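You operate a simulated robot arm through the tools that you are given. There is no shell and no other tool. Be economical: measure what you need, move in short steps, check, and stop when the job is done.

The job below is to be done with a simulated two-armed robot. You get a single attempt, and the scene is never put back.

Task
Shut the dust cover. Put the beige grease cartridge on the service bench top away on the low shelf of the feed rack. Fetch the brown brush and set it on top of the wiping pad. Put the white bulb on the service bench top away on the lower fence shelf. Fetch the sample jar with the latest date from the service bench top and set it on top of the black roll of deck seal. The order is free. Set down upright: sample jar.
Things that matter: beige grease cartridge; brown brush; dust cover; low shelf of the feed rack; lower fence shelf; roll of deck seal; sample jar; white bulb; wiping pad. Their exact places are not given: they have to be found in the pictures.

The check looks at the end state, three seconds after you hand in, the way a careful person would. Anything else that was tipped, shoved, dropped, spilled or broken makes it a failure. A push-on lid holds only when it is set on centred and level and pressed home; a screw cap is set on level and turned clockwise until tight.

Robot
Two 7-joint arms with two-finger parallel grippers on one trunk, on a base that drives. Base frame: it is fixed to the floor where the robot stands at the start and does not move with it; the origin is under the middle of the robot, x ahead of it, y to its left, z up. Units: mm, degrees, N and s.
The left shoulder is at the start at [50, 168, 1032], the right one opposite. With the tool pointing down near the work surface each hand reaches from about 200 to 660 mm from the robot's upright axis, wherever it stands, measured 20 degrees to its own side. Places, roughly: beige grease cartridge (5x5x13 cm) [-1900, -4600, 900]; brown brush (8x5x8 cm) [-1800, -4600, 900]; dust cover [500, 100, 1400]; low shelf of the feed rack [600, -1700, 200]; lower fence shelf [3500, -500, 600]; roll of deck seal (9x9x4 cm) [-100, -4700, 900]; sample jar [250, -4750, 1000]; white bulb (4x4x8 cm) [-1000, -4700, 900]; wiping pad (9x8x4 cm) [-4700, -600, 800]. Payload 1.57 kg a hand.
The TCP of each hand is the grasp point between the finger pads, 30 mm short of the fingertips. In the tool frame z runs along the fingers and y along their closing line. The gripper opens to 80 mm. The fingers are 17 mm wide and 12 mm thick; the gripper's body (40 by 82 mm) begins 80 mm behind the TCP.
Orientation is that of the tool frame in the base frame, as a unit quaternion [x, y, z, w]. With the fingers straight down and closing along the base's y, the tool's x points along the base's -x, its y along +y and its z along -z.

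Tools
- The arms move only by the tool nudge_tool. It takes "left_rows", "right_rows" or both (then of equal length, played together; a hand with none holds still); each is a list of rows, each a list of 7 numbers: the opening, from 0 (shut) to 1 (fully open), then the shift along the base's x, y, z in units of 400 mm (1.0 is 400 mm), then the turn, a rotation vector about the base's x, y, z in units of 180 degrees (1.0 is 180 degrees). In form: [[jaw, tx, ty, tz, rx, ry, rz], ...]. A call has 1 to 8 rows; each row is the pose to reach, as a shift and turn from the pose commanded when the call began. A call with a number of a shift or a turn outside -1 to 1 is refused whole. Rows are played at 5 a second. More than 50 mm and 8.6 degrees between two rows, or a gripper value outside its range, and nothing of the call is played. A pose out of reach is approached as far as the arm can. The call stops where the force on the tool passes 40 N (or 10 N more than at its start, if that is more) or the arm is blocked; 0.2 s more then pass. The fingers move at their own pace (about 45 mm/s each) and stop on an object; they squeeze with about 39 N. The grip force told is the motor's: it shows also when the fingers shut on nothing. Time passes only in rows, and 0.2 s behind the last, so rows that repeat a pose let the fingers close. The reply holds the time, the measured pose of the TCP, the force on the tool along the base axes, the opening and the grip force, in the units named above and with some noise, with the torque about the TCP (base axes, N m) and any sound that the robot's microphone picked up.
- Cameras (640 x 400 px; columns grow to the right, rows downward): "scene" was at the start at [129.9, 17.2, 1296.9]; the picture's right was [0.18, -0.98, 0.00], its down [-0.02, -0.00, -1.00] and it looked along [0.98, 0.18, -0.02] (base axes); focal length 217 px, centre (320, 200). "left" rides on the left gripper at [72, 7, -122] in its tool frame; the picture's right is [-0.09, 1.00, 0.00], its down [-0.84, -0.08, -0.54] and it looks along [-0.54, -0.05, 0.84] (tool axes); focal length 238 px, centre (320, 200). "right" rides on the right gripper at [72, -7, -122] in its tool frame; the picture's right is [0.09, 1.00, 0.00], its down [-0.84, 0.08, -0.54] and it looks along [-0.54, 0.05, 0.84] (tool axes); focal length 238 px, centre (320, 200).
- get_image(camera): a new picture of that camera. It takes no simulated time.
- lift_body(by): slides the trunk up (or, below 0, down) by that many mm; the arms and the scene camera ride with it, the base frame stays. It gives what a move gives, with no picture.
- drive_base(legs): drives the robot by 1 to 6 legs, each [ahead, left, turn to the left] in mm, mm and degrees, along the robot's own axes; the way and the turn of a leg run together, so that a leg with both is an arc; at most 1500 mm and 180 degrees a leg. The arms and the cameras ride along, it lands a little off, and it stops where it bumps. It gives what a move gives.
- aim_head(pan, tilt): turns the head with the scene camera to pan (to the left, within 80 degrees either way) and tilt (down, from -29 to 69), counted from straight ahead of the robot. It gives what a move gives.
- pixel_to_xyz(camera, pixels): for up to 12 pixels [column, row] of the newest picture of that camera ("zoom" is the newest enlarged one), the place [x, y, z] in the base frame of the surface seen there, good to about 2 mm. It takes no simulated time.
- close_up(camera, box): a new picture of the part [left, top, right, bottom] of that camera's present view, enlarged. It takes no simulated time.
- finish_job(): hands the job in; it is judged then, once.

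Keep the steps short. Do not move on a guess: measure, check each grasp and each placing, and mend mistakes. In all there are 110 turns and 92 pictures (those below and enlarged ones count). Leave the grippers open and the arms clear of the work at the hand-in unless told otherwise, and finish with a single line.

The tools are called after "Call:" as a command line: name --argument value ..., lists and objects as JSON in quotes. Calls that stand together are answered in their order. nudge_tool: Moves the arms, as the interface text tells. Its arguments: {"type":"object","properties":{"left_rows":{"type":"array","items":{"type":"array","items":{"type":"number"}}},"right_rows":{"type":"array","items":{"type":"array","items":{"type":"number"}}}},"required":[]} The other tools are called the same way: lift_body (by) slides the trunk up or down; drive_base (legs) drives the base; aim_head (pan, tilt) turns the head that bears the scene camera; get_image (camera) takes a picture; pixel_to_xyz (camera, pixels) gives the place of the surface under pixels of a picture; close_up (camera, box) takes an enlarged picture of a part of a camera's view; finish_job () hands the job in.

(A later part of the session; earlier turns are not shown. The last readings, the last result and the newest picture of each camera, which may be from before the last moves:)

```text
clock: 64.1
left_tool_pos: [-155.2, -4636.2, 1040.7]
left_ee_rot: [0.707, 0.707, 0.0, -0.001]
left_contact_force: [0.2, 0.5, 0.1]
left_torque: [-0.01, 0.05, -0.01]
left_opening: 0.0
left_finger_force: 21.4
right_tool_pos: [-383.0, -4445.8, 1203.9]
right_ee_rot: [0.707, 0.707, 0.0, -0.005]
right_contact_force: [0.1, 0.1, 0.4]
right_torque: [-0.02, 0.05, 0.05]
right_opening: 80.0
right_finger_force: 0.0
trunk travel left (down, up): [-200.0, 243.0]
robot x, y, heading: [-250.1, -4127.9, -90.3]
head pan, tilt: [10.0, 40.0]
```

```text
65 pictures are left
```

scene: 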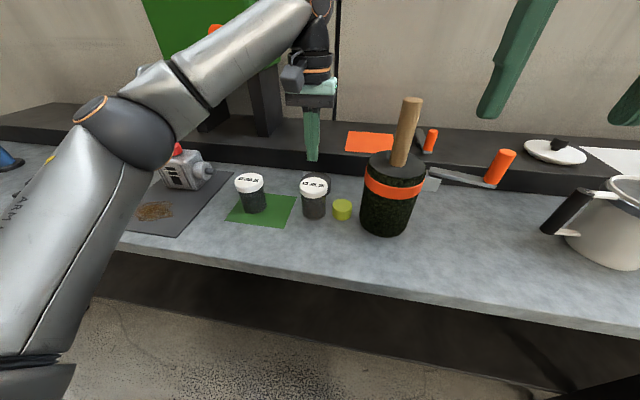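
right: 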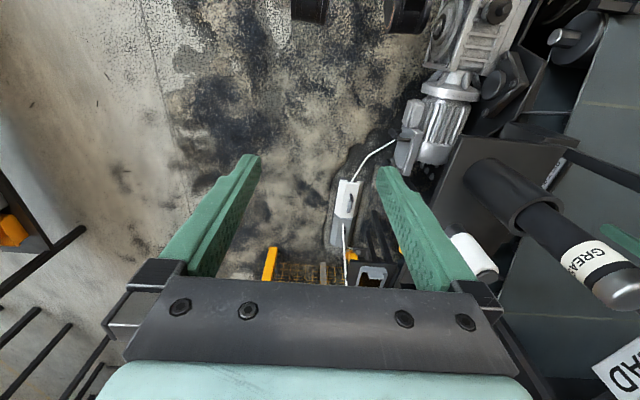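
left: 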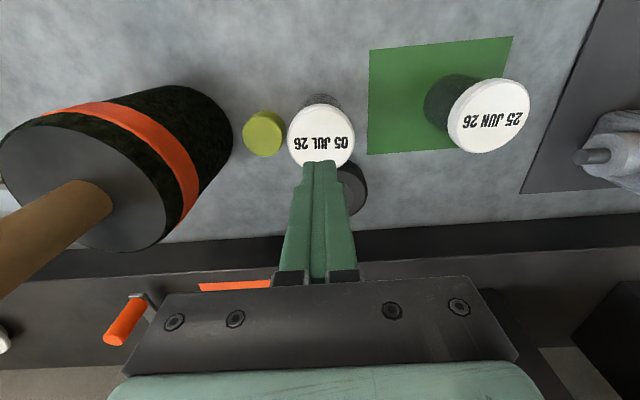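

The jar slipped out of the fingers and stands upright at about (−155,−4637). The fingers only bore on the wider lid above the pads, so I'll grip with the pads at lid height. I measure the jar, can, roll, and neighbouring jar.

Call:
pixel_to_xyz --camera "left" --pixels '[[321, 134], [290, 134], [352, 134], [321, 106], [262, 131], [243, 133], [282, 133], [262, 112], [358, 190], [488, 116], [450, 116], [527, 112]]'

```text
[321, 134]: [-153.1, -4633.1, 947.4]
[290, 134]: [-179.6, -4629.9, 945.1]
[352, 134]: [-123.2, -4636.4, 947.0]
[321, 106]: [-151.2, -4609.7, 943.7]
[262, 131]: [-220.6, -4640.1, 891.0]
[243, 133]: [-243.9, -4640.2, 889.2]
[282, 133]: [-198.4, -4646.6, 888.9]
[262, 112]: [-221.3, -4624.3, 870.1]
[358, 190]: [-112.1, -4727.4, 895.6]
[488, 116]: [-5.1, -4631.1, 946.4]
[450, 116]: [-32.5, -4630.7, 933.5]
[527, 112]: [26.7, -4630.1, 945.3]
```

Jar centre (−152,−4634), lid top ≈947. I open above, lower to z≈937 so the pads meet the lid, and close.

Call:
nudge_tool --left_rows '[[1, 0.008, 0.005, 0, 0, 0, 0], [1, 0.008, 0.005, 0, 0, 0, 0], [1, 0.008, 0.005, 0, 0, 0, 0], [1, 0.008, 0.005, -0.09, 0, 0, 0], [1, 0.008, 0.005, -0.18, 0, 0, 0], [1, 0.008, 0.005, -0.258, 0, 0, 0], [0, 0.008, 0.005, -0.258, 0, 0, 0], [0, 0.008, 0.005, -0.258, 0, 0, 0]]'

Call:
nudge_tool --left_rows '[[0, 0, 0, 0, 0, 0, 0], [0, 0, 0, 0, 0, 0, 0], [0, 0, 0, 0.02, 0, 0, 0], [0, 0, 0, 0.05, 0, 0, 0]]'

Call:
get_image --camera "scene"

```text
clock: 65.9
left_tool_pos: [-151.9, -4634.9, 936.8]
left_ee_rot: [0.707, 0.707, 0.0, 0.0]
left_contact_force: [-0.4, -0.6, 0.5]
left_torque: [-0.05, -0.05, 0.02]
left_opening: 61.5
left_finger_force: 19.9
right_tool_pos: [-383.1, -4447.2, 1202.4]
right_ee_rot: [0.707, 0.707, 0.0, -0.006]
right_contact_force: [-0.1, 0.4, 0.0]
right_torque: [-0.01, 0.0, 0.02]
right_opening: 80.1
right_finger_force: 0.0
trunk travel left (down, up): [-200.0, 243.0]
robot x, y, heading: [-254.9, -4127.1, -90.4]
head pan, tilt: [10.0, 40.0]
```

```text
clock: 66.9
left_tool_pos: [-152.2, -4634.9, 955.6]
left_ee_rot: [0.707, 0.707, 0.001, -0.001]
left_contact_force: [0.0, -0.3, -1.2]
left_torque: [0.02, 0.01, 0.02]
left_opening: 61.0
left_finger_force: 39.3
right_tool_pos: [-382.9, -4447.5, 1203.2]
right_ee_rot: [0.707, 0.707, 0.0, -0.006]
right_contact_force: [-0.6, 0.4, 0.7]
right_torque: [0.03, -0.01, 0.0]
right_opening: 80.2
right_finger_force: 0.0
trunk travel left (down, up): [-200.0, 243.0]
robot x, y, heading: [-250.6, -4125.1, -90.1]
head pan, tilt: [10.0, 40.0]
```

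```text
64 pictures are left
```

scene: 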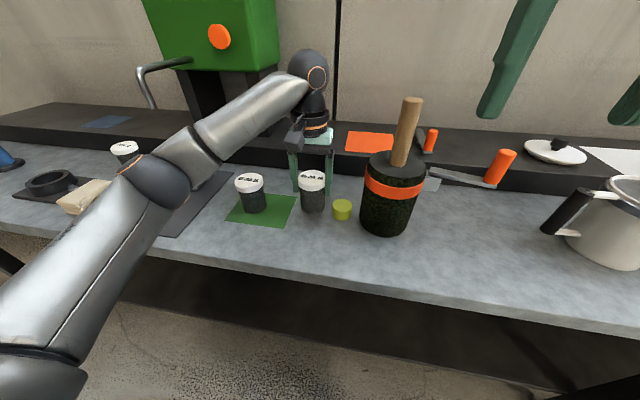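

The jar rises with the hand. I lift further to clear the roll and check.

Call:
nudge_tool --left_rows '[[0, 0, 0, 0.05, 0, 0, 0], [0, 0, 0, 0.1, 0, 0, 0], [0, 0, 0, 0.15, 0, 0, 0]]'

Call:
get_image --camera "left"

Call:
close_up --camera "scene" --box '[220, 100, 420, 225]'

```text
clock: 67.7
left_tool_pos: [-149.4, -4635.7, 1017.0]
left_ee_rot: [0.707, 0.707, 0.0, 0.0]
left_contact_force: [-0.5, 0.8, -1.3]
left_torque: [-0.01, 0.03, 0.01]
left_opening: 61.1
left_finger_force: 39.1
right_tool_pos: [-383.0, -4446.9, 1203.7]
right_ee_rot: [0.707, 0.707, -0.001, -0.006]
right_contact_force: [-0.5, 0.7, 0.3]
right_torque: [0.0, 0.02, 0.01]
right_opening: 80.1
right_finger_force: 0.0
trunk travel left (down, up): [-200.0, 243.0]
robot x, y, heading: [-251.2, -4126.1, -90.1]
head pan, tilt: [10.0, 40.0]
```

```text
63 pictures are left
```

left: 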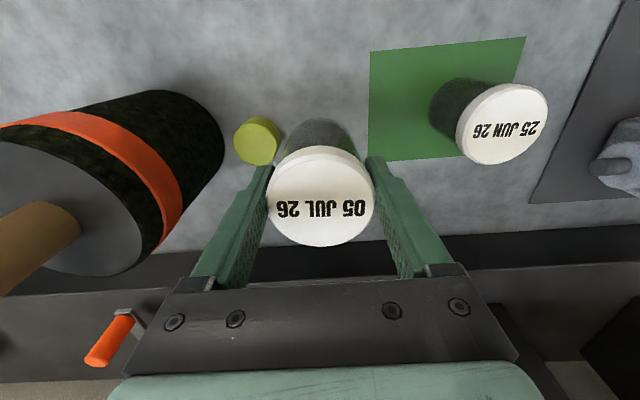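

```text
3.20 times, centred on (320, 162) of scene
```

zoom: 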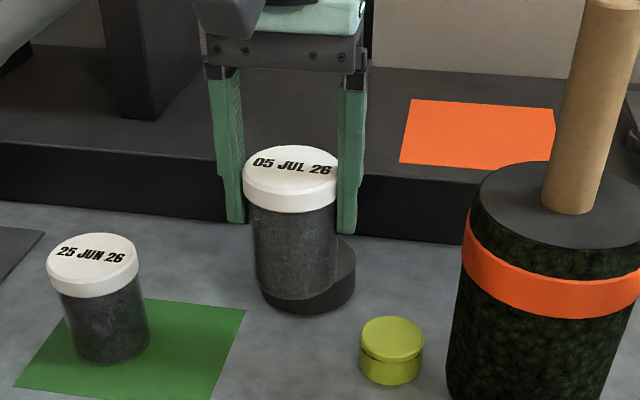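

Jar held and level. To measure the roll properly I pull the jar back in +y out of the line of sight.

Call:
nudge_tool --left_rows '[[0, 0, 0.1, 0.02, 0, 0, 0], [0, 0, 0.2, 0.04, 0, 0, 0], [0, 0, 0.3, 0.05, 0, 0, 0], [0, 0, 0.4, 0.05, 0, 0, 0]]'

Call:
get_image --camera "left"

Call:
close_up --camera "scene" --box '[220, 130, 420, 255]'

```text
clock: 68.7
left_tool_pos: [-150.1, -4475.4, 1036.1]
left_ee_rot: [0.707, 0.707, 0.0, 0.001]
left_contact_force: [-0.2, -1.3, -2.0]
left_torque: [0.01, -0.01, 0.0]
left_opening: 61.0
left_finger_force: 38.8
right_tool_pos: [-383.4, -4446.3, 1203.7]
right_ee_rot: [0.707, 0.708, 0.0, -0.006]
right_contact_force: [0.8, -0.8, -1.3]
right_torque: [-0.02, 0.02, -0.01]
right_opening: 79.9
right_finger_force: 0.0
trunk travel left (down, up): [-200.0, 243.0]
robot x, y, heading: [-254.2, -4127.6, -90.2]
head pan, tilt: [10.0, 40.0]
```

```text
61 pictures are left
```

left: 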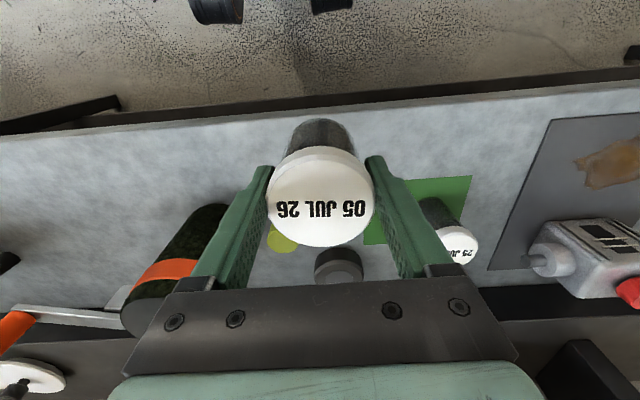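

```text
3.20 times, centred on (320, 192) of scene
```

zoom: 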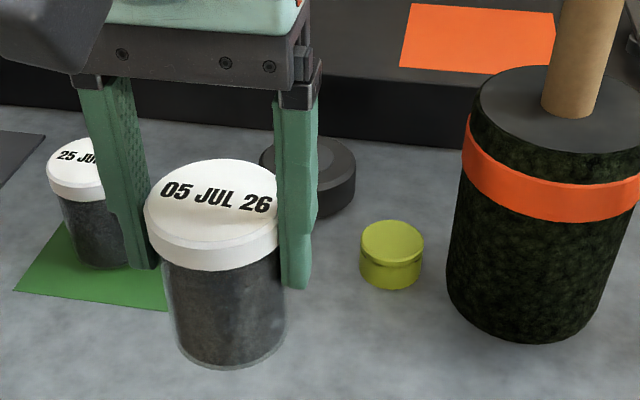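

I measure the roll's visible edges in both pictures.

Call:
pixel_to_xyz --camera "left" --pixels '[[339, 270], [319, 270], [360, 270], [339, 262], [339, 252], [316, 258], [363, 258]]'

Call:
pixel_to_xyz --camera "zoom" --pixels '[[335, 140], [352, 168], [325, 165], [335, 200], [345, 155]]'

```text
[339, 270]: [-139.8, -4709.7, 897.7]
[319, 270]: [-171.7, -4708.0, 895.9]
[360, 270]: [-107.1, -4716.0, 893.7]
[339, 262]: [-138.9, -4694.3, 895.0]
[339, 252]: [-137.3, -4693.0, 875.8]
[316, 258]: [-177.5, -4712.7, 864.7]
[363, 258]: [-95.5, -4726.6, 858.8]
```

```text
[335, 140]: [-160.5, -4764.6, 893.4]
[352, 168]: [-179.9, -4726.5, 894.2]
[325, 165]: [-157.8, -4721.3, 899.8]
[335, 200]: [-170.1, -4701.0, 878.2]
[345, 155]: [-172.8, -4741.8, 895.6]
```

Roll centre ≈ (−138,−4737), top ≈898. I carry the jar over it at travel height.

Call:
nudge_tool --left_rows '[[0, 0.005, -0.11, 0, 0, 0, 0], [0, 0.01, -0.22, 0, 0, 0, 0], [0, 0.015, -0.33, 0, 0, 0, 0], [0, 0.02, -0.44, 0, 0, 0, 0], [0, 0.025, -0.55, 0, 0, 0, 0], [0, 0.03, -0.655, 0, 0, 0, 0], [0, 0.03, -0.655, -0.05, 0, 0, 0], [0, 0.03, -0.655, -0.1, 0, 0, 0]]'

Call:
get_image --camera "scene"

```text
clock: 70.5
left_tool_pos: [-130.7, -4721.4, 993.1]
left_ee_rot: [0.707, 0.708, -0.001, 0.001]
left_contact_force: [-0.5, 0.0, -1.2]
left_torque: [0.02, -0.04, 0.03]
left_opening: 61.0
left_finger_force: 38.8
left hand out of reach, approached as far as the arm can: row 6, 7, 8
right_tool_pos: [-383.2, -4446.1, 1204.0]
right_ee_rot: [0.707, 0.707, 0.0, -0.006]
right_contact_force: [0.2, 0.1, 1.5]
right_torque: [-0.03, -0.01, 0.03]
right_opening: 79.9
right_finger_force: 0.0
trunk travel left (down, up): [-200.0, 243.0]
robot x, y, heading: [-249.2, -4129.0, -90.1]
head pan, tilt: [10.0, 40.0]
```

```text
59 pictures are left
```

scene: 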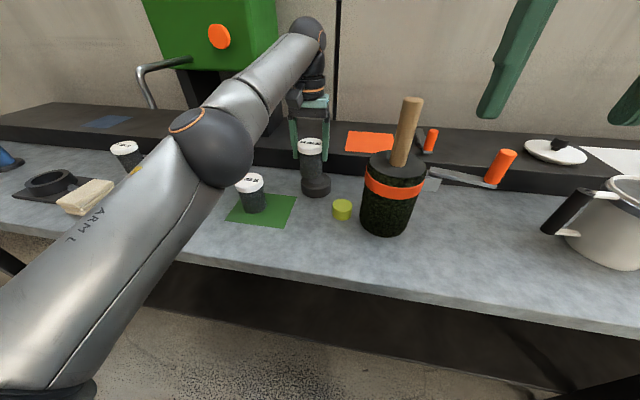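

Just short of reach. The jar is about 20 mm above the roll, so I drive ahead 30 mm to make room.

Call:
drive_base --legs '[[30, 0, 0]]'

Call:
nudge_tool --left_rows '[[0, 0, 0, 0, 0, 0, 0]]'

```text
clock: 71.4
left_tool_pos: [-131.4, -4751.6, 992.9]
left_ee_rot: [0.707, 0.707, 0.001, 0.0]
left_contact_force: [0.1, -0.5, -2.0]
left_torque: [0.03, -0.03, -0.02]
left_opening: 60.7
left_finger_force: 39.5
right_tool_pos: [-382.0, -4476.6, 1202.6]
right_ee_rot: [0.707, 0.707, 0.0, -0.007]
right_contact_force: [-1.1, 0.0, -0.2]
right_torque: [0.0, -0.01, 0.0]
right_opening: 80.1
right_finger_force: 0.0
trunk travel left (down, up): [-200.0, 243.0]
robot x, y, heading: [-251.7, -4154.6, -90.0]
head pan, tilt: [10.0, 40.0]
```

```text
clock: 71.8
left_tool_pos: [-131.5, -4751.0, 993.0]
left_ee_rot: [0.707, 0.707, 0.001, 0.0]
left_contact_force: [-0.4, -0.2, -0.9]
left_torque: [-0.01, -0.02, 0.02]
left_opening: 61.1
left_finger_force: 39.5
right_tool_pos: [-383.1, -4476.8, 1204.5]
right_ee_rot: [0.707, 0.707, -0.001, -0.005]
right_contact_force: [-0.4, -0.9, -0.4]
right_torque: [-0.02, -0.01, 0.01]
right_opening: 80.1
right_finger_force: 0.1
trunk travel left (down, up): [-200.0, 243.0]
robot x, y, heading: [-252.4, -4157.3, -90.1]
head pan, tilt: [10.0, 40.0]
```

Correct by (−6.5,+14) mm and check alignment.

Call:
nudge_tool --left_rows '[[0, -0.016, 0.035, -0.015, 0, 0, 0]]'

Call:
close_up --camera "scene" --box '[240, 110, 400, 210]'

Call:
pixel_to_xyz --camera "zoom" --pixels '[[310, 225], [320, 340], [250, 310], [365, 320], [270, 210], [345, 225], [310, 310]]'

```text
clock: 72.2
left_tool_pos: [-134.9, -4749.1, 991.0]
left_ee_rot: [0.707, 0.707, 0.002, -0.002]
left_contact_force: [0.2, -0.9, -1.0]
left_torque: [0.0, 0.0, 0.0]
left_opening: 61.0
left_finger_force: 39.2
left hand out of reach, approached as far as the arm can: row 1
right_tool_pos: [-382.8, -4477.2, 1204.0]
right_ee_rot: [0.707, 0.707, 0.0, -0.007]
right_contact_force: [0.5, 0.2, 0.8]
right_torque: [0.03, -0.01, -0.04]
right_opening: 80.1
right_finger_force: 0.1
trunk travel left (down, up): [-200.0, 243.0]
robot x, y, heading: [-255.0, -4157.6, -90.1]
head pan, tilt: [10.0, 40.0]
```

```text
4.00 times, centred on (320, 160) of scene
```

zoom: 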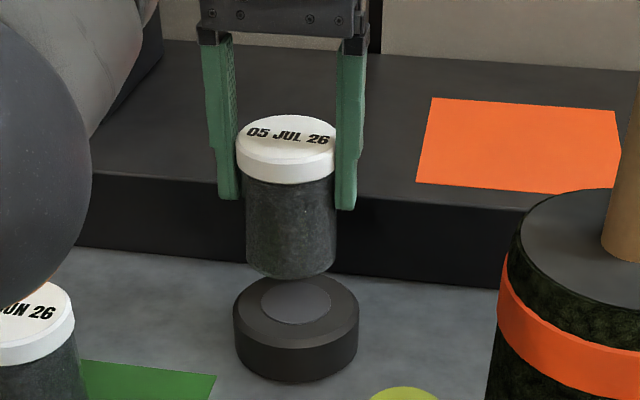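

```text
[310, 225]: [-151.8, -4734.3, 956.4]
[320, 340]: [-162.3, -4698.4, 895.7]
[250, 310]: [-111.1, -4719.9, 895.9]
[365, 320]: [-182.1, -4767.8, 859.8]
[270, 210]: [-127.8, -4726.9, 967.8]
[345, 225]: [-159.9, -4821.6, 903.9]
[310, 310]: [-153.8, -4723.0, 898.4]
```

The command still carries the out-of-reach offset. I measure the label disc centre on the roll (zoom (296,299)) and edges before the next shift.

Call:
pixel_to_xyz --camera "zoom" --pixels '[[296, 299], [240, 308], [352, 313], [296, 344], [262, 297], [330, 302], [292, 272], [254, 265]]'

Call:
nudge_tool --left_rows '[[0, -0.008, 0.035, 0, 0, 0, 0]]'

```text
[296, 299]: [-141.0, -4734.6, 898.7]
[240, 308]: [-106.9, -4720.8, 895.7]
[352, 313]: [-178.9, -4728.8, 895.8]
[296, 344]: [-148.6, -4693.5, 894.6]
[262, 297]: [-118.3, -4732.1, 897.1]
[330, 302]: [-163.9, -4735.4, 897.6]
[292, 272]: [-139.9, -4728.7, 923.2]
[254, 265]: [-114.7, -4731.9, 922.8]
```

```text
clock: 72.6
left_tool_pos: [-135.9, -4747.2, 992.6]
left_ee_rot: [0.707, 0.707, 0.002, -0.002]
left_contact_force: [-0.5, -0.2, -0.7]
left_torque: [0.02, 0.01, -0.01]
left_opening: 60.9
left_finger_force: 39.2
left hand out of reach, approached as far as the arm can: row 1
right_tool_pos: [-382.5, -4476.6, 1203.5]
right_ee_rot: [0.707, 0.707, 0.0, -0.006]
right_contact_force: [-0.2, -0.3, -0.4]
right_torque: [-0.03, -0.01, 0.01]
right_opening: 80.3
right_finger_force: 0.0
trunk travel left (down, up): [-200.0, 243.0]
robot x, y, heading: [-254.9, -4159.9, -90.1]
head pan, tilt: [10.0, 40.0]
```

Roll centre (−140,−4736). Still clipped; shift further in +y.

Call:
nudge_tool --left_rows '[[0, 0, 0.04, 0, 0, 0, 0]]'

```text
clock: 73.0
left_tool_pos: [-138.1, -4748.5, 992.6]
left_ee_rot: [0.708, 0.707, 0.001, -0.002]
left_contact_force: [0.3, -0.4, -1.4]
left_torque: [0.03, -0.02, 0.0]
left_opening: 61.1
left_finger_force: 39.5
left hand out of reach, approached as far as the arm can: row 1
right_tool_pos: [-382.6, -4476.0, 1202.6]
right_ee_rot: [0.707, 0.707, 0.0, -0.006]
right_contact_force: [0.1, -0.6, 0.4]
right_torque: [-0.03, -0.01, 0.0]
right_opening: 80.0
right_finger_force: 0.1
trunk travel left (down, up): [-200.0, 243.0]
robot x, y, heading: [-254.0, -4154.6, -90.1]
head pan, tilt: [10.0, 40.0]
```

Call:
nudge_tool --left_rows '[[0, 0, 0.05, 0, 0, 0, 0], [0, 0, 0.05, 0, 0, 0, 0]]'

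```text
clock: 73.6
left_tool_pos: [-137.3, -4747.9, 993.5]
left_ee_rot: [0.707, 0.707, 0.001, -0.002]
left_contact_force: [-0.4, -0.4, -1.8]
left_torque: [0.01, 0.02, 0.02]
left_opening: 61.0
left_finger_force: 38.7
left hand out of reach, approached as far as the arm can: row 1, 2
right_tool_pos: [-383.4, -4476.7, 1203.9]
right_ee_rot: [0.707, 0.708, 0.0, -0.007]
right_contact_force: [-0.2, -0.1, 0.1]
right_torque: [0.03, -0.01, 0.04]
right_opening: 80.0
right_finger_force: 0.0
trunk travel left (down, up): [-200.0, 243.0]
robot x, y, heading: [-252.3, -4156.9, -89.9]
head pan, tilt: [10.0, 40.0]
```

The arm seems stuck near a joint limit; I try raising slightly and pulling back more.

Call:
nudge_tool --left_rows '[[0, 0, 0.1, 0.05, 0, 0, 0], [0, 0, 0.2, 0.05, 0, 0, 0]]'

```text
clock: 74.2
left_tool_pos: [-148.2, -4726.5, 1043.6]
left_ee_rot: [0.707, 0.707, 0.0, -0.001]
left_contact_force: [-0.1, -0.1, -0.2]
left_torque: [0.01, 0.01, -0.03]
left_opening: 60.8
left_finger_force: 38.9
left hand out of reach, approached as far as the arm can: row 1, 2
right_tool_pos: [-382.3, -4476.3, 1203.2]
right_ee_rot: [0.707, 0.708, -0.001, -0.006]
right_contact_force: [-0.1, -0.1, 0.0]
right_torque: [0.01, 0.01, 0.04]
right_opening: 79.9
right_finger_force: 0.1
trunk travel left (down, up): [-200.0, 243.0]
robot x, y, heading: [-253.1, -4158.3, -90.2]
head pan, tilt: [10.0, 40.0]
```

Call:
nudge_tool --left_rows '[[0, 0, 0.1, 0, 0, 0, 0], [0, 0, 0.2, 0, 0, 0, 0], [0, 0, 0.2, 0, 0, 0, 0]]'

```text
clock: 75.0
left_tool_pos: [-146.2, -4649.3, 1044.6]
left_ee_rot: [0.7, 0.714, 0.0, -0.008]
left_contact_force: [-6.4, 6.0, -2.8]
left_torque: [-0.48, -0.46, -0.02]
left_opening: 61.1
left_finger_force: 39.3
left hand out of reach, approached as far as the arm can: row 1, 2
right_tool_pos: [-381.5, -4476.8, 1203.2]
right_ee_rot: [0.707, 0.707, 0.0, -0.005]
right_contact_force: [-0.4, 0.4, -0.1]
right_torque: [0.04, 0.02, -0.02]
right_opening: 80.1
right_finger_force: 0.0
trunk travel left (down, up): [-200.0, 243.0]
robot x, y, heading: [-252.6, -4159.2, -90.0]
head pan, tilt: [10.0, 40.0]
```

It's back within reach but a force shows. I look before doing anything else.

Call:
get_image --camera "scene"

Call:
nudge_tool --left_rows '[[0, 0, 0, 0, 0, 0, 0]]'

```text
57 pictures are left
```

scene: 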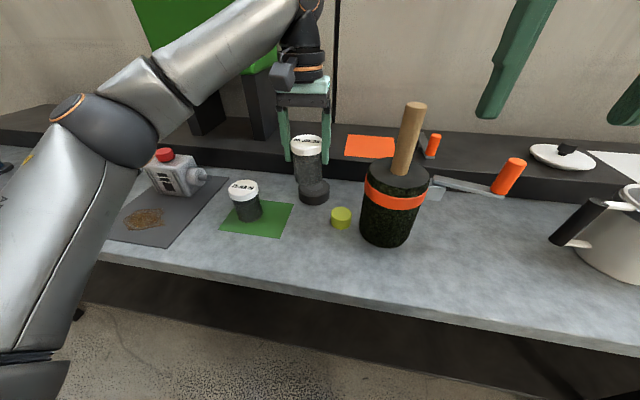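

```text
clock: 75.4
left_tool_pos: [-148.3, -4647.5, 1044.5]
left_ee_rot: [0.707, 0.707, 0.001, 0.0]
left_contact_force: [0.8, 1.1, -1.4]
left_torque: [0.02, 0.01, -0.03]
left_opening: 60.7
left_finger_force: 38.8
right_tool_pos: [-383.2, -4475.5, 1202.4]
right_ee_rot: [0.707, 0.707, 0.0, -0.004]
right_contact_force: [-0.8, -0.2, 0.2]
right_torque: [-0.01, -0.02, 0.03]
right_opening: 80.1
right_finger_force: 0.0
trunk travel left (down, up): [-200.0, 243.0]
robot x, y, heading: [-251.6, -4157.3, -90.0]
head pan, tilt: [10.0, 40.0]
```

Just a transient. Now a fresh approach: to (−140,−4736), then down.

Call:
nudge_tool --left_rows '[[0, 0.01, -0.11, 0, 0, 0, 0], [0, 0.02, -0.222, 0, 0, 0, 0], [0, 0.02, -0.222, -0.06, 0, 0, 0], [0, 0.02, -0.222, -0.12, 0, 0, 0]]'

```text
clock: 76.4
left_tool_pos: [-138.5, -4736.2, 995.2]
left_ee_rot: [0.707, 0.707, 0.001, 0.0]
left_contact_force: [0.2, -0.5, -0.6]
left_torque: [0.0, 0.0, 0.04]
left_opening: 60.6
left_finger_force: 38.9
left hand out of reach, approached as far as the arm can: row 2
right_tool_pos: [-383.5, -4477.4, 1203.0]
right_ee_rot: [0.707, 0.707, 0.001, -0.006]
right_contact_force: [-0.3, 0.3, 0.6]
right_torque: [0.01, 0.03, 0.01]
right_opening: 79.8
right_finger_force: 0.1
trunk travel left (down, up): [-200.0, 243.0]
robot x, y, heading: [-250.6, -4157.5, -90.0]
head pan, tilt: [10.0, 40.0]
```

Good: (−138.5,−4736,995). I lower gently until contact (expected z≈973–976).

Call:
nudge_tool --left_rows '[[0, -0.003, 0, -0.025, 0, 0, 0], [0, -0.003, 0, -0.04, 0, 0, 0]]'

Call:
close_up --camera "scene" --box '[240, 110, 400, 210]'

```text
clock: 77.0
left_tool_pos: [-140.9, -4734.6, 980.1]
left_ee_rot: [0.707, 0.708, 0.0, 0.0]
left_contact_force: [0.1, 0.2, -2.6]
left_torque: [0.03, 0.01, 0.0]
left_opening: 60.7
left_finger_force: 38.8
right_tool_pos: [-383.6, -4477.2, 1204.0]
right_ee_rot: [0.707, 0.707, -0.001, -0.007]
right_contact_force: [-0.6, -0.4, -0.5]
right_torque: [0.03, 0.04, -0.05]
right_opening: 80.1
right_finger_force: 0.1
trunk travel left (down, up): [-200.0, 243.0]
robot x, y, heading: [-251.4, -4158.0, -90.0]
head pan, tilt: [10.0, 40.0]
```

```text
4.00 times, centred on (320, 160) of scene
```

zoom: 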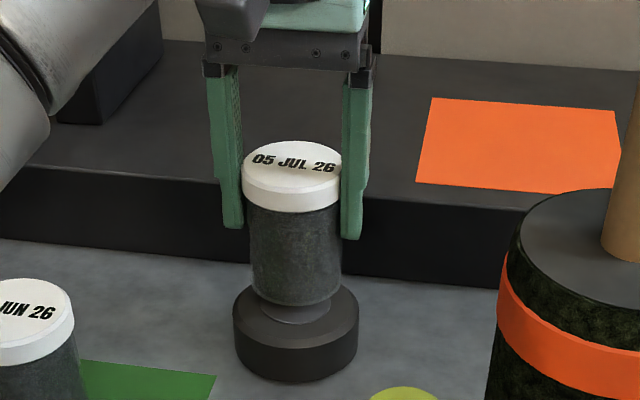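

Nearly down and centred. Lower in 2 mm steps until force appears.

Call:
nudge_tool --left_rows '[[0, 0, 0, -0.005, 0, 0, 0], [0, 0, 0, -0.01, 0, 0, 0], [0, 0, 0, -0.014, 0, 0, 0]]'

```text
clock: 77.8
left_tool_pos: [-141.6, -4735.2, 974.0]
left_ee_rot: [0.707, 0.707, 0.0, -0.001]
left_contact_force: [-0.4, -0.6, -0.2]
left_torque: [0.01, 0.03, 0.01]
left_opening: 60.8
left_finger_force: 39.0
right_tool_pos: [-382.8, -4476.1, 1201.6]
right_ee_rot: [0.707, 0.707, 0.0, -0.006]
right_contact_force: [-0.6, -0.8, -0.8]
right_torque: [0.02, 0.01, -0.03]
right_opening: 80.1
right_finger_force: 0.0
trunk travel left (down, up): [-200.0, 243.0]
robot x, y, heading: [-251.5, -4159.8, -90.3]
head pan, tilt: [10.0, 40.0]
```

Call:
nudge_tool --left_rows '[[0, 0, 0, -0.005, 0, 0, 0], [0, 0, 0, -0.008, 0, 0, 0]]'

Call:
close_up --camera "scene" --box '[270, 130, 366, 190]'

```text
clock: 78.4
left_tool_pos: [-142.1, -4735.3, 971.4]
left_ee_rot: [0.707, 0.707, -0.001, 0.0]
left_contact_force: [-0.3, 0.1, -0.9]
left_torque: [-0.01, 0.0, 0.0]
left_opening: 60.8
left_finger_force: 39.5
right_tool_pos: [-382.3, -4475.7, 1203.2]
right_ee_rot: [0.707, 0.707, 0.0, -0.006]
right_contact_force: [-0.9, -0.5, 0.2]
right_torque: [0.02, -0.01, -0.06]
right_opening: 79.9
right_finger_force: 0.1
trunk travel left (down, up): [-200.0, 243.0]
robot x, y, heading: [-251.7, -4154.7, -89.9]
head pan, tilt: [10.0, 40.0]
```

```text
6.67 times, centred on (318, 160) of scene
```

zoom: 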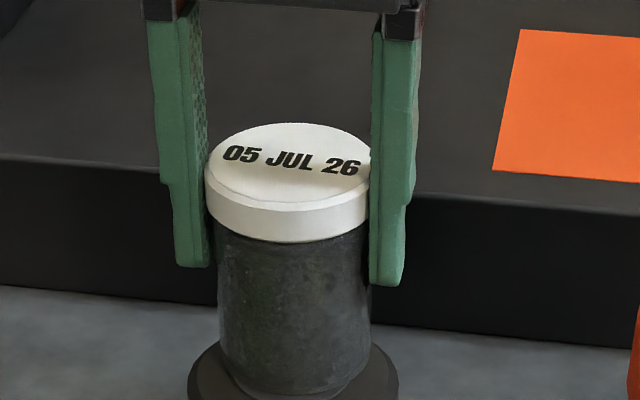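

Call:
pixel_to_xyz --camera "zoom" --pixels '[[290, 185], [295, 330], [260, 135], [330, 200]]'

Call:
nudge_tool --left_rows '[[0, 0, 0, -0.005, 0, 0, 0], [0, 0, 0, -0.01, 0, 0, 0]]'

```text
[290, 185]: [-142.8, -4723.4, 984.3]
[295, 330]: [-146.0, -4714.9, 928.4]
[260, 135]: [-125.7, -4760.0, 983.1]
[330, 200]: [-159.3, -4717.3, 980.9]
```

```text
clock: 79.0
left_tool_pos: [-140.9, -4734.4, 970.0]
left_ee_rot: [0.707, 0.708, -0.002, 0.002]
left_contact_force: [2.6, -2.1, 14.7]
left_torque: [0.17, -0.22, -0.03]
left_opening: 60.9
left_finger_force: 39.4
right_tool_pos: [-383.0, -4475.6, 1204.4]
right_ee_rot: [0.707, 0.707, -0.001, -0.005]
right_contact_force: [0.2, 0.1, -0.2]
right_torque: [0.0, 0.0, 0.0]
right_opening: 79.9
right_finger_force: 0.1
trunk travel left (down, up): [-200.0, 243.0]
robot x, y, heading: [-250.5, -4155.2, -90.5]
head pan, tilt: [10.0, 40.0]
```

Contact (+15 N). Ease up 1 mm, release, and raise the hand.

Call:
nudge_tool --left_rows '[[0, 0, 0, 0.005, 0, 0, 0], [1, 0, 0, 0.005, 0, 0, 0], [1, 0, 0, 0.005, 0, 0, 0], [1, 0, 0, 0.005, 0, 0, 0], [1, 0, 0, 0.06, 0, 0, 0], [1, 0, 0, 0.15, 0, 0, 0], [1, 0, 0.05, 0.24, 0, 0, 0], [1, 0, 0.15, 0.28, 0, 0, 0]]'

Call:
get_image --camera "left"

Call:
pixel_to_xyz --camera "left" --pixels '[[320, 200], [262, 160], [320, 180]]'

```text
clock: 80.8
left_tool_pos: [-140.9, -4675.2, 1080.0]
left_ee_rot: [0.707, 0.707, -0.001, 0.0]
left_contact_force: [-0.9, 0.2, -0.1]
left_torque: [0.02, -0.03, 0.03]
left_opening: 80.1
left_finger_force: 0.0
right_tool_pos: [-383.2, -4476.1, 1204.7]
right_ee_rot: [0.707, 0.707, -0.001, -0.005]
right_contact_force: [-0.1, -0.2, -0.4]
right_torque: [0.0, -0.03, -0.02]
right_opening: 80.1
right_finger_force: 0.1
trunk travel left (down, up): [-200.0, 243.0]
robot x, y, heading: [-252.1, -4155.0, -90.2]
head pan, tilt: [10.0, 40.0]
```

```text
54 pictures are left
```

left: 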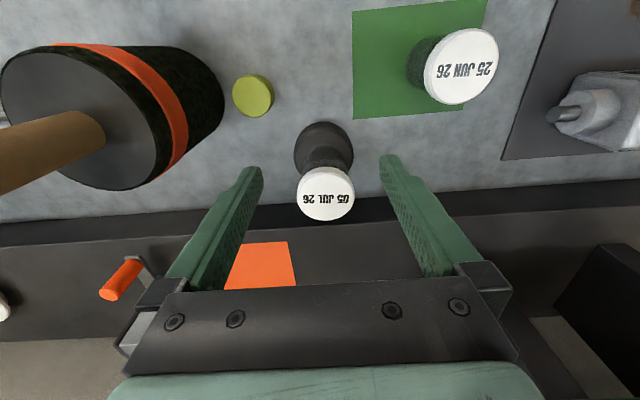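

```text
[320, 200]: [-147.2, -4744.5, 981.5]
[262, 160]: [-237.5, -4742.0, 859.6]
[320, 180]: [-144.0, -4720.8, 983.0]
```

The jar stands centred on the roll. Now the shoved yellow can at (253,95): I measure it and the pot next to it to plan the grip.

Call:
pixel_to_xyz --camera "left" --pixels '[[253, 95], [235, 95], [271, 95], [253, 78], [222, 110], [215, 75], [190, 52], [90, 130], [105, 130], [60, 60], [325, 220], [325, 172]]'

Call:
pixel_to_xyz --camera "scene" --pixels '[[412, 103], [405, 150], [428, 190], [366, 190], [410, 172]]'

```text
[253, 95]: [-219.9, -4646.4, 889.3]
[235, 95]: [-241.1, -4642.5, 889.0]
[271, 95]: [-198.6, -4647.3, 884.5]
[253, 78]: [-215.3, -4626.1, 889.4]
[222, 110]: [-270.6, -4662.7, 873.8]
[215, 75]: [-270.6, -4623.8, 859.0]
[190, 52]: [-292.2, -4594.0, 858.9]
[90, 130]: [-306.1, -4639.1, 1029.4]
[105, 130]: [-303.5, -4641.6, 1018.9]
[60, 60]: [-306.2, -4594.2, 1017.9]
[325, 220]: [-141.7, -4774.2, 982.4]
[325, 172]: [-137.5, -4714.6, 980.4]
```

```text
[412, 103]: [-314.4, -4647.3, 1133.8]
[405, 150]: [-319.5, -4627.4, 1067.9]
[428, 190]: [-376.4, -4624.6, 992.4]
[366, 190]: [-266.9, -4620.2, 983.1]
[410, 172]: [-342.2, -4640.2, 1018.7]
```

Gap between can (left edge −242) and pot (edge −268) is 26 mm, enough for a 12 mm finger. I move above with the jaw at 64 mm, slightly biased to +x.

Call:
nudge_tool --left_rows '[[0.8, -0.06, 0.025, 0.02, 0, 0, 0], [0.8, -0.12, 0.05, 0.02, 0, 0, 0], [0.8, -0.18, 0.073, 0.02, 0, 0, 0], [0.8, -0.18, 0.073, -0.08, 0, 0, 0], [0.8, -0.18, 0.073, -0.18, 0, 0, 0], [0.8, -0.18, 0.073, -0.28, 0, 0, 0]]'

Call:
get_image --camera "left"

```text
clock: 82.2
left_tool_pos: [-213.0, -4645.3, 966.6]
left_ee_rot: [0.707, 0.707, -0.001, 0.0]
left_contact_force: [0.9, 0.9, 0.4]
left_torque: [0.0, 0.0, 0.01]
left_opening: 64.1
left_finger_force: 0.0
right_tool_pos: [-382.3, -4475.5, 1204.3]
right_ee_rot: [0.707, 0.707, 0.0, -0.006]
right_contact_force: [-1.3, -0.5, 0.1]
right_torque: [0.04, -0.05, 0.01]
right_opening: 80.0
right_finger_force: 0.1
trunk travel left (down, up): [-200.0, 243.0]
robot x, y, heading: [-253.1, -4158.1, -90.0]
head pan, tilt: [10.0, 40.0]
```

```text
53 pictures are left
```

left: 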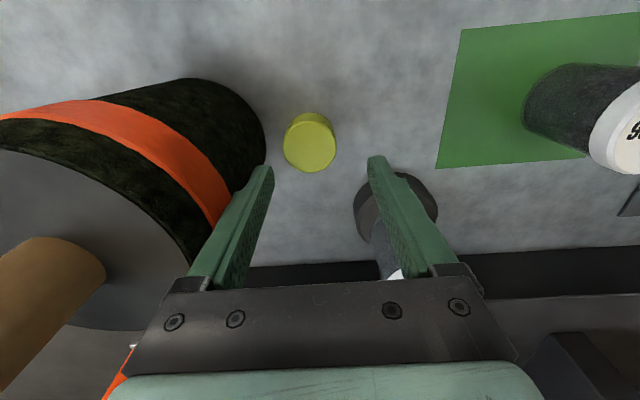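

Clear gap remains; I descend to z≈898 and close.

Call:
nudge_tool --left_rows '[[0.8, 0.004, 0, -0.06, 0, 0, 0], [0.8, 0.004, 0, -0.12, 0, 0, 0], [0.8, 0.004, 0, -0.168, 0, 0, 0], [0, 0.004, 0, -0.168, 0, 0, 0], [0, 0.004, 0, -0.168, 0, 0, 0], [0, 0.004, 0, -0.168, 0, 0, 0], [0, 0.004, 0, -0.168, 0, 0, 0]]'

Call:
nudge_tool --left_rows '[[0, 0, 0, 0.03, 0, 0, 0], [0, 0, 0, 0.08, 0, 0, 0]]'

Call:
get_image --camera "left"

```text
clock: 83.0
left_tool_pos: [-214.9, -4645.9, 918.7]
left_ee_rot: [0.708, 0.706, -0.014, 0.0]
left_contact_force: [0.5, 4.7, 16.4]
left_torque: [0.2, 0.48, -0.18]
left_opening: 64.1
left_finger_force: 0.1
right_tool_pos: [-383.1, -4475.3, 1203.4]
right_ee_rot: [0.707, 0.707, -0.001, -0.006]
right_contact_force: [-0.7, 0.3, 0.4]
right_torque: [-0.01, 0.01, 0.04]
right_opening: 80.0
right_finger_force: 0.0
trunk travel left (down, up): [-200.0, 243.0]
robot x, y, heading: [-253.3, -4157.7, -90.3]
head pan, tilt: [10.0, 40.0]
stopped in row 3 (left hand): the force on the tool passed its limit (the readings are from after the stop); the commanded pose is now the measured one
```

```text
clock: 83.6
left_tool_pos: [-213.7, -4647.7, 947.8]
left_ee_rot: [0.707, 0.707, -0.011, 0.0]
left_contact_force: [-0.3, -0.2, 1.0]
left_torque: [0.01, -0.01, 0.0]
left_opening: 11.8
left_finger_force: 0.4
right_tool_pos: [-382.9, -4477.1, 1203.0]
right_ee_rot: [0.707, 0.707, 0.0, -0.006]
right_contact_force: [-1.2, -0.6, 0.1]
right_torque: [0.03, 0.0, -0.02]
right_opening: 80.0
right_finger_force: 0.1
trunk travel left (down, up): [-200.0, 243.0]
robot x, y, heading: [-254.1, -4158.9, -90.2]
head pan, tilt: [10.0, 40.0]
```

```text
52 pictures are left
```

left: 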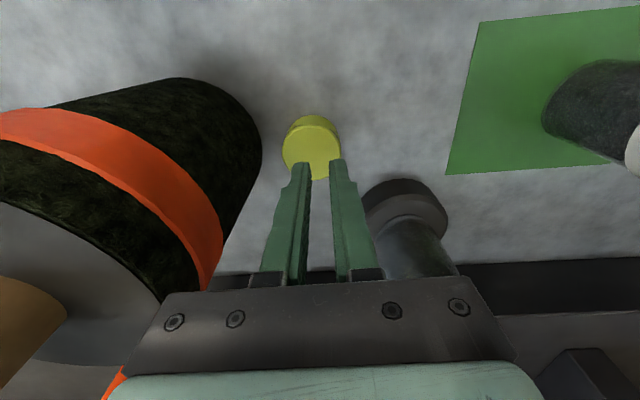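

The stop torque points at the −x fingertip landing on the can's rim. I re-measure the can after raising.

Call:
nudge_tool --left_rows '[[1, 0, 0.02, 0.05, 0, 0, 0], [1, 0, 0.02, 0.05, 0, 0, 0], [1, 0, 0.02, 0.05, 0, 0, 0], [1, 0, 0.02, 0.05, 0, 0, 0]]'

Call:
get_image --camera "left"

Call:
pixel_to_xyz --camera "left" --pixels '[[308, 135], [284, 135], [288, 135], [333, 135], [337, 135], [310, 115], [310, 160], [262, 150], [258, 120], [240, 100]]'

```text
clock: 84.6
left_tool_pos: [-212.0, -4639.3, 968.9]
left_ee_rot: [0.707, 0.707, -0.01, -0.001]
left_contact_force: [3.8, 0.5, 1.2]
left_torque: [0.02, 0.1, 0.02]
left_opening: 76.9
left_finger_force: 0.1
right_tool_pos: [-382.6, -4476.5, 1204.3]
right_ee_rot: [0.707, 0.707, 0.0, -0.005]
right_contact_force: [-0.1, -0.7, 0.8]
right_torque: [0.0, -0.03, -0.01]
right_opening: 79.9
right_finger_force: 0.0
trunk travel left (down, up): [-200.0, 243.0]
robot x, y, heading: [-251.6, -4156.1, -90.1]
head pan, tilt: [10.0, 40.0]
```

```text
51 pictures are left
```

left: 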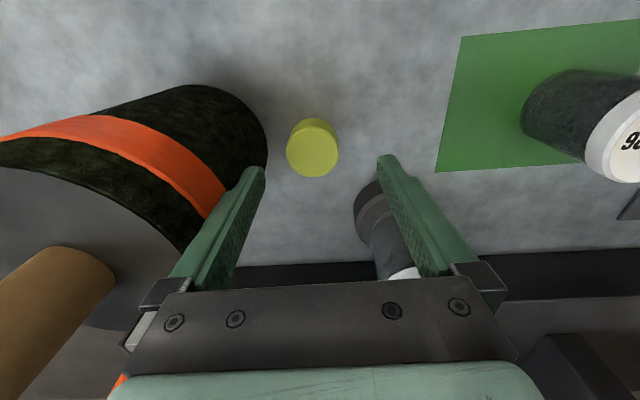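

```text
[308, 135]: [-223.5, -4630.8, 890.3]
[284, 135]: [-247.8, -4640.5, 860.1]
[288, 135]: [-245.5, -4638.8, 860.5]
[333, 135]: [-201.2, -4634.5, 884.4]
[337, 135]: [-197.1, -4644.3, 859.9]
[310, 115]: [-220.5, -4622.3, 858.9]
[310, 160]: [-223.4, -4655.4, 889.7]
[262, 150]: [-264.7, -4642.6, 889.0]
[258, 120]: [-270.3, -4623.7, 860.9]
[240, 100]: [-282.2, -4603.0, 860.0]
```

The open finger is touching the pot (77 mm opening); the gap is too tight. I close a bit, rise, and turn the hand 90° so it grips the can along y instead.

Call:
nudge_tool --left_rows '[[0.5, 0.01, 0, 0, 0, 0, 0], [0.5, 0.03, 0, 0.06, 0, 0, 0], [0.5, 0.03, 0, 0.14, 0, 0, 0], [0.5, 0.03, 0, 0.2, 0, 0, -0.047], [0.5, 0.03, 0, 0.2, 0, 0, -0.094], [0.5, 0.03, 0, 0.2, 0, 0, -0.141], [0.5, 0.03, 0, 0.2, 0, 0, -0.188], [0.5, 0.03, 0, 0.2, 0, 0, -0.235]]'

Call:
nudge_tool --left_rows '[[1, 0, 0, 0, 0, 0, -0.045], [1, 0, 0, 0, 0, 0, -0.09], [1, 0, 0, 0, 0, 0, -0.135], [1, 0, 0, 0, 0, 0, -0.18], [1, 0, 0, 0, 0, 0, -0.225], [1, 0, 0, 0, 0, 0, -0.265]]'

Call:
get_image --camera "left"

```text
clock: 86.4
left_tool_pos: [-201.2, -4639.1, 1047.0]
left_ee_rot: [0.916, 0.402, -0.01, -0.005]
left_contact_force: [0.2, 0.4, 0.1]
left_torque: [0.01, -0.03, 0.01]
left_opening: 40.0
left_finger_force: 0.0
right_tool_pos: [-384.1, -4475.9, 1203.9]
right_ee_rot: [0.707, 0.707, 0.0, -0.006]
right_contact_force: [0.0, 0.5, -0.5]
right_torque: [-0.01, 0.02, 0.03]
right_opening: 80.2
right_finger_force: 0.1
trunk travel left (down, up): [-200.0, 243.0]
robot x, y, heading: [-249.8, -4157.1, -90.3]
head pan, tilt: [10.0, 40.0]
```

```text
clock: 87.8
left_tool_pos: [-201.2, -4639.9, 1047.2]
left_ee_rot: [1.0, -0.003, -0.007, -0.009]
left_contact_force: [0.9, -0.1, -0.1]
left_torque: [0.01, 0.01, -0.01]
left_opening: 79.9
left_finger_force: 0.2
right_tool_pos: [-382.2, -4475.4, 1204.2]
right_ee_rot: [0.707, 0.707, 0.0, -0.006]
right_contact_force: [0.6, 1.3, 0.0]
right_torque: [-0.05, -0.02, 0.0]
right_opening: 80.0
right_finger_force: 0.1
trunk travel left (down, up): [-200.0, 243.0]
robot x, y, heading: [-254.3, -4155.5, -89.8]
head pan, tilt: [10.0, 40.0]
```

```text
50 pictures are left
```

left: 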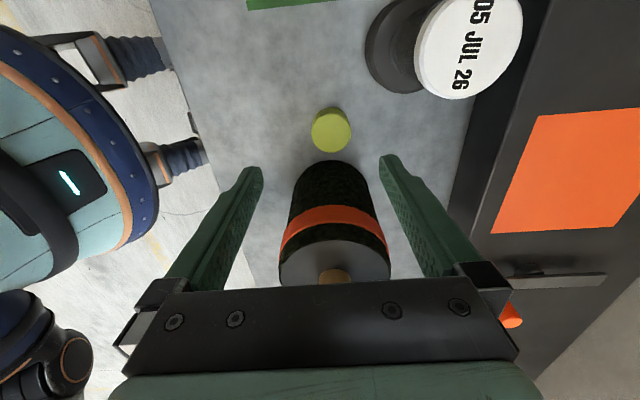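

Rotated. I measure the can from here.

Call:
pixel_to_xyz --camera "left" --pixels '[[331, 132], [313, 130], [350, 130], [331, 113], [331, 150]]'

```text
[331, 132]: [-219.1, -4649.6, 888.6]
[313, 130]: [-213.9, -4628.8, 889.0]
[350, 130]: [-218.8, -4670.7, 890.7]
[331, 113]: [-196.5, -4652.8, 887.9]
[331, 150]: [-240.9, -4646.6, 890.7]
```

Can centre (−219,−4650). Descend to z≈899 and close.

Call:
nudge_tool --left_rows '[[1, -0.045, -0.026, 0, 0, 0, 0], [1, -0.045, -0.026, -0.1, 0, 0, 0], [1, -0.045, -0.026, -0.2, 0, 0, 0], [1, -0.045, -0.026, -0.3, 0, 0, 0], [1, -0.045, -0.026, -0.37, 0, 0, 0], [0, -0.045, -0.026, -0.37, 0, 0, 0], [0, -0.045, -0.026, -0.37, 0, 0, 0], [0, -0.045, -0.026, -0.37, 0, 0, 0]]'

Call:
nudge_tool --left_rows '[[0, 0, 0, 0, 0, 0, 0], [0, 0, 0, 0.03, 0, 0, 0], [0, 0, 0, 0.08, 0, 0, 0]]'

Call:
get_image --camera "left"

```text
clock: 89.6
left_tool_pos: [-218.9, -4647.7, 900.4]
left_ee_rot: [1.0, -0.001, -0.008, -0.008]
left_contact_force: [-0.5, 0.7, 0.6]
left_torque: [0.04, 0.05, 0.0]
left_opening: 50.6
left_finger_force: 24.1
right_tool_pos: [-383.0, -4477.2, 1202.8]
right_ee_rot: [0.707, 0.707, 0.001, -0.007]
right_contact_force: [-0.1, 0.1, -0.7]
right_torque: [0.02, -0.02, -0.03]
right_opening: 79.8
right_finger_force: 0.1
trunk travel left (down, up): [-200.0, 243.0]
robot x, y, heading: [-251.0, -4155.6, -90.3]
head pan, tilt: [10.0, 40.0]
```

```text
clock: 90.4
left_tool_pos: [-220.5, -4649.0, 931.1]
left_ee_rot: [1.0, -0.001, -0.007, -0.009]
left_contact_force: [-0.3, -0.4, -0.8]
left_torque: [0.02, 0.01, -0.03]
left_opening: 49.9
left_finger_force: 38.9
right_tool_pos: [-382.5, -4477.3, 1204.1]
right_ee_rot: [0.707, 0.707, -0.001, -0.006]
right_contact_force: [-0.1, -0.6, 1.1]
right_torque: [0.0, 0.02, -0.01]
right_opening: 79.5
right_finger_force: 0.0
trunk travel left (down, up): [-200.0, 243.0]
robot x, y, heading: [-251.6, -4157.5, -90.3]
head pan, tilt: [10.0, 40.0]
```

```text
49 pictures are left
```

left: 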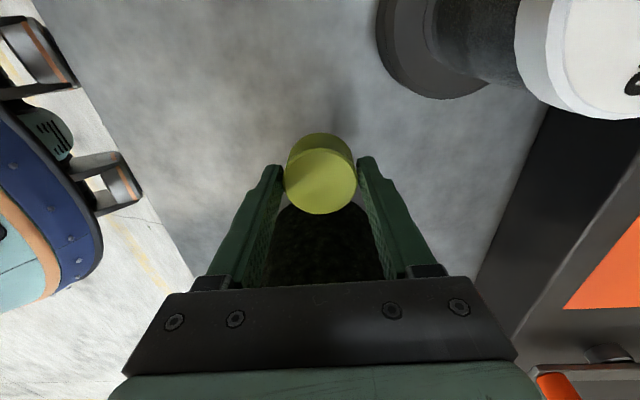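

Can is held (50 mm). I carry it back to its original spot (−144,−4564) and set it down.

Call:
nudge_tool --left_rows '[[0, 0.06, 0.07, 0, 0, 0, 0], [0, 0.12, 0.14, 0, 0, 0, 0], [0, 0.19, 0.213, 0, 0, 0, 0], [0, 0.19, 0.213, -0.04, 0, 0, 0], [0, 0.19, 0.213, -0.07, 0, 0, 0], [0, 0.19, 0.213, -0.077, 0, 0, 0]]'

```text
clock: 91.8
left_tool_pos: [-144.0, -4564.2, 900.0]
left_ee_rot: [1.0, -0.001, -0.008, -0.008]
left_contact_force: [-0.4, -0.4, -0.9]
left_torque: [0.01, -0.01, -0.05]
left_opening: 49.8
left_finger_force: 38.9
right_tool_pos: [-383.0, -4476.0, 1203.0]
right_ee_rot: [0.707, 0.707, 0.0, -0.006]
right_contact_force: [0.0, -0.2, -0.5]
right_torque: [-0.05, 0.04, -0.01]
right_opening: 80.3
right_finger_force: 0.0
trunk travel left (down, up): [-200.0, 243.0]
robot x, y, heading: [-250.3, -4156.2, -90.3]
head pan, tilt: [10.0, 40.0]
```

Call:
nudge_tool --left_rows '[[0, 0, 0, -0.003, 0, 0, 0], [1, 0, 0, -0.002, 0, 0, 0], [1, 0, 0, -0.002, 0, 0, 0], [1, 0, 0, 0.0, 0, 0, 0], [1, 0, 0, 0.1, 0, 0, 0], [1, 0, 0, 0.2, 0, 0, 0], [1, 0, 0.08, 0.3, 0, 0, 0], [1, 0, 0.16, 0.38, 0, 0, 0]]'

Call:
get_image --camera "scene"

Call:
pixel_to_xyz --camera "scene" --pixels '[[314, 250], [318, 148], [365, 180], [428, 190], [404, 165]]'

```text
refused: row 7 steps farther than a row can; nothing moved
```

```text
48 pictures are left
```

scene: 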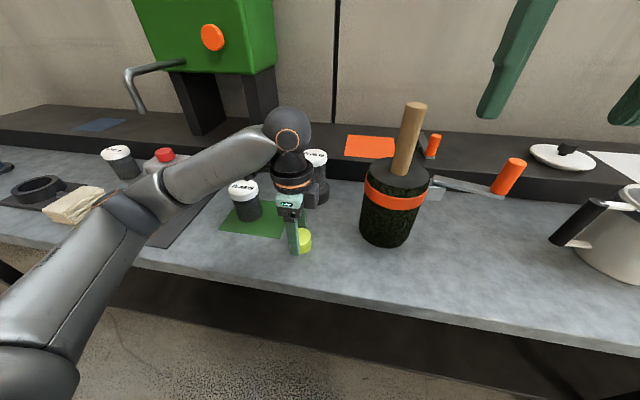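

```text
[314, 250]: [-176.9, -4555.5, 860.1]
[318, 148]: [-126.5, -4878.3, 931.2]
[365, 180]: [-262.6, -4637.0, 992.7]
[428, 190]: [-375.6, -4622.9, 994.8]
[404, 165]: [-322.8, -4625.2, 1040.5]
```

Row 7 was just over the step limit; same release with shorter rows.

Call:
nudge_tool --left_rows '[[0, 0, 0, -0.003, 0, 0, 0], [1, 0, 0, -0.002, 0, 0, 0], [1, 0, 0, -0.002, 0, 0, 0], [1, 0, 0, 0.0, 0, 0, 0], [1, 0, 0, 0.1, 0, 0, 0], [1, 0, 0, 0.2, 0, 0, 0], [1, 0, 0.05, 0.3, 0, 0, 0], [1, 0, 0.12, 0.38, 0, 0, 0]]'

Call:
get_image --camera "left"

```text
clock: 93.6
left_tool_pos: [-144.3, -4514.8, 1052.8]
left_ee_rot: [1.0, -0.001, -0.008, -0.009]
left_contact_force: [0.1, 0.7, 0.3]
left_torque: [-0.05, 0.02, -0.01]
left_opening: 80.0
left_finger_force: 0.0
right_tool_pos: [-384.2, -4476.6, 1203.4]
right_ee_rot: [0.707, 0.707, 0.0, -0.006]
right_contact_force: [-0.2, -0.9, -0.7]
right_torque: [-0.03, 0.0, -0.01]
right_opening: 80.1
right_finger_force: 0.2
trunk travel left (down, up): [-200.0, 243.0]
robot x, y, heading: [-251.3, -4156.2, -90.1]
head pan, tilt: [10.0, 40.0]
```

```text
47 pictures are left
```

left: 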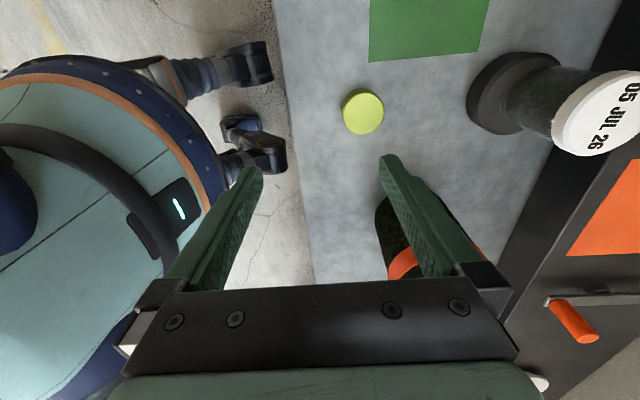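

The can is back upright. Next the bulb near x≈−1000. I pull the left hand back, back the base off, and move right along the bench.

Call:
nudge_tool --left_rows '[[1, 0, 0.1, 0.05, 0, 0, 0], [1, 0, 0.2, 0.1, 0, 0, 0]]'

Call:
drive_base --legs '[[-150, 0, 0], [0, -850, 0]]'

Call:
get_image --camera "scene"

```text
clock: 94.2
left_tool_pos: [-145.2, -4437.2, 1093.0]
left_ee_rot: [1.0, -0.001, -0.008, -0.009]
left_contact_force: [0.4, -0.3, 0.1]
left_torque: [-0.03, 0.01, 0.0]
left_opening: 80.0
left_finger_force: 0.1
right_tool_pos: [-383.7, -4477.0, 1203.2]
right_ee_rot: [0.707, 0.707, -0.001, -0.006]
right_contact_force: [0.5, 0.4, 0.4]
right_torque: [0.01, 0.03, 0.0]
right_opening: 79.9
right_finger_force: 0.1
trunk travel left (down, up): [-200.0, 243.0]
robot x, y, heading: [-252.8, -4156.7, -90.0]
head pan, tilt: [10.0, 40.0]
```

```text
clock: 99.7
left_tool_pos: [-994.6, -4283.6, 1094.7]
left_ee_rot: [1.0, -0.001, -0.008, -0.008]
left_contact_force: [-0.3, 0.6, 0.4]
left_torque: [0.02, 0.0, 0.02]
left_opening: 80.2
left_finger_force: 0.0
right_tool_pos: [-1232.5, -4325.4, 1203.0]
right_ee_rot: [0.707, 0.707, 0.0, -0.005]
right_contact_force: [0.0, -0.4, -0.5]
right_torque: [0.03, -0.02, 0.04]
right_opening: 79.9
right_finger_force: 0.0
trunk travel left (down, up): [-200.0, 243.0]
robot x, y, heading: [-1102.5, -4004.9, -89.9]
head pan, tilt: [10.0, 40.0]
```

```text
46 pictures are left
```

scene: 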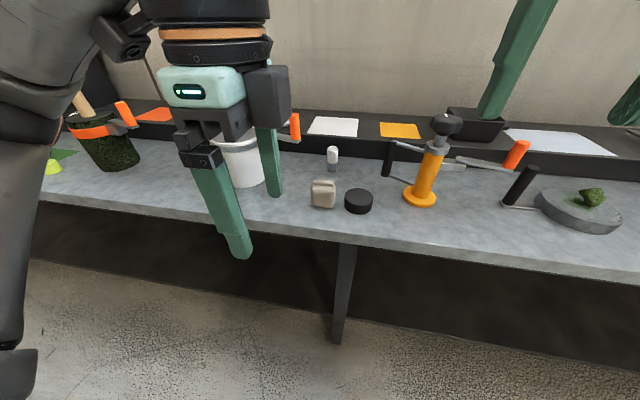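

A small white-topped item is at (332,158). I enlarge and measure.

Call:
close_up --camera "scene" --box '[290, 130, 402, 220]'

Call:
pixel_to_xyz --camera "scene" --pixels '[[332, 149], [332, 158], [332, 169], [323, 186], [358, 195], [358, 208], [327, 160], [337, 160]]'

```text
4.44 times, centred on (346, 175) of scene
```

zoom: 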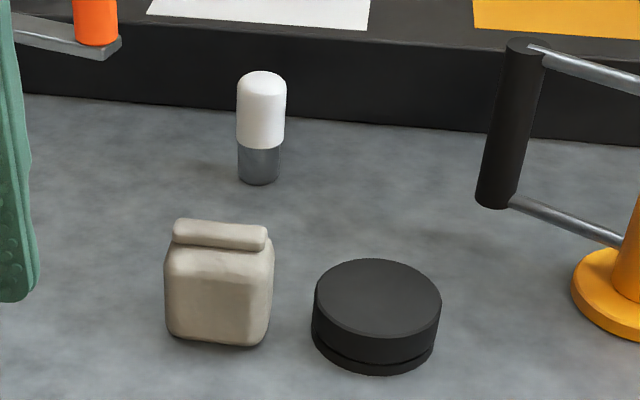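

```text
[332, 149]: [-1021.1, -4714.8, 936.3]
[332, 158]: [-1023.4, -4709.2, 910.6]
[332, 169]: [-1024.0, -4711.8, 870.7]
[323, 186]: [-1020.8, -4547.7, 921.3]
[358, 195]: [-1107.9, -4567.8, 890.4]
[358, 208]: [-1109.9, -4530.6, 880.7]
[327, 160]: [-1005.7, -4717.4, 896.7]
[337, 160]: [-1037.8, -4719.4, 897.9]
```

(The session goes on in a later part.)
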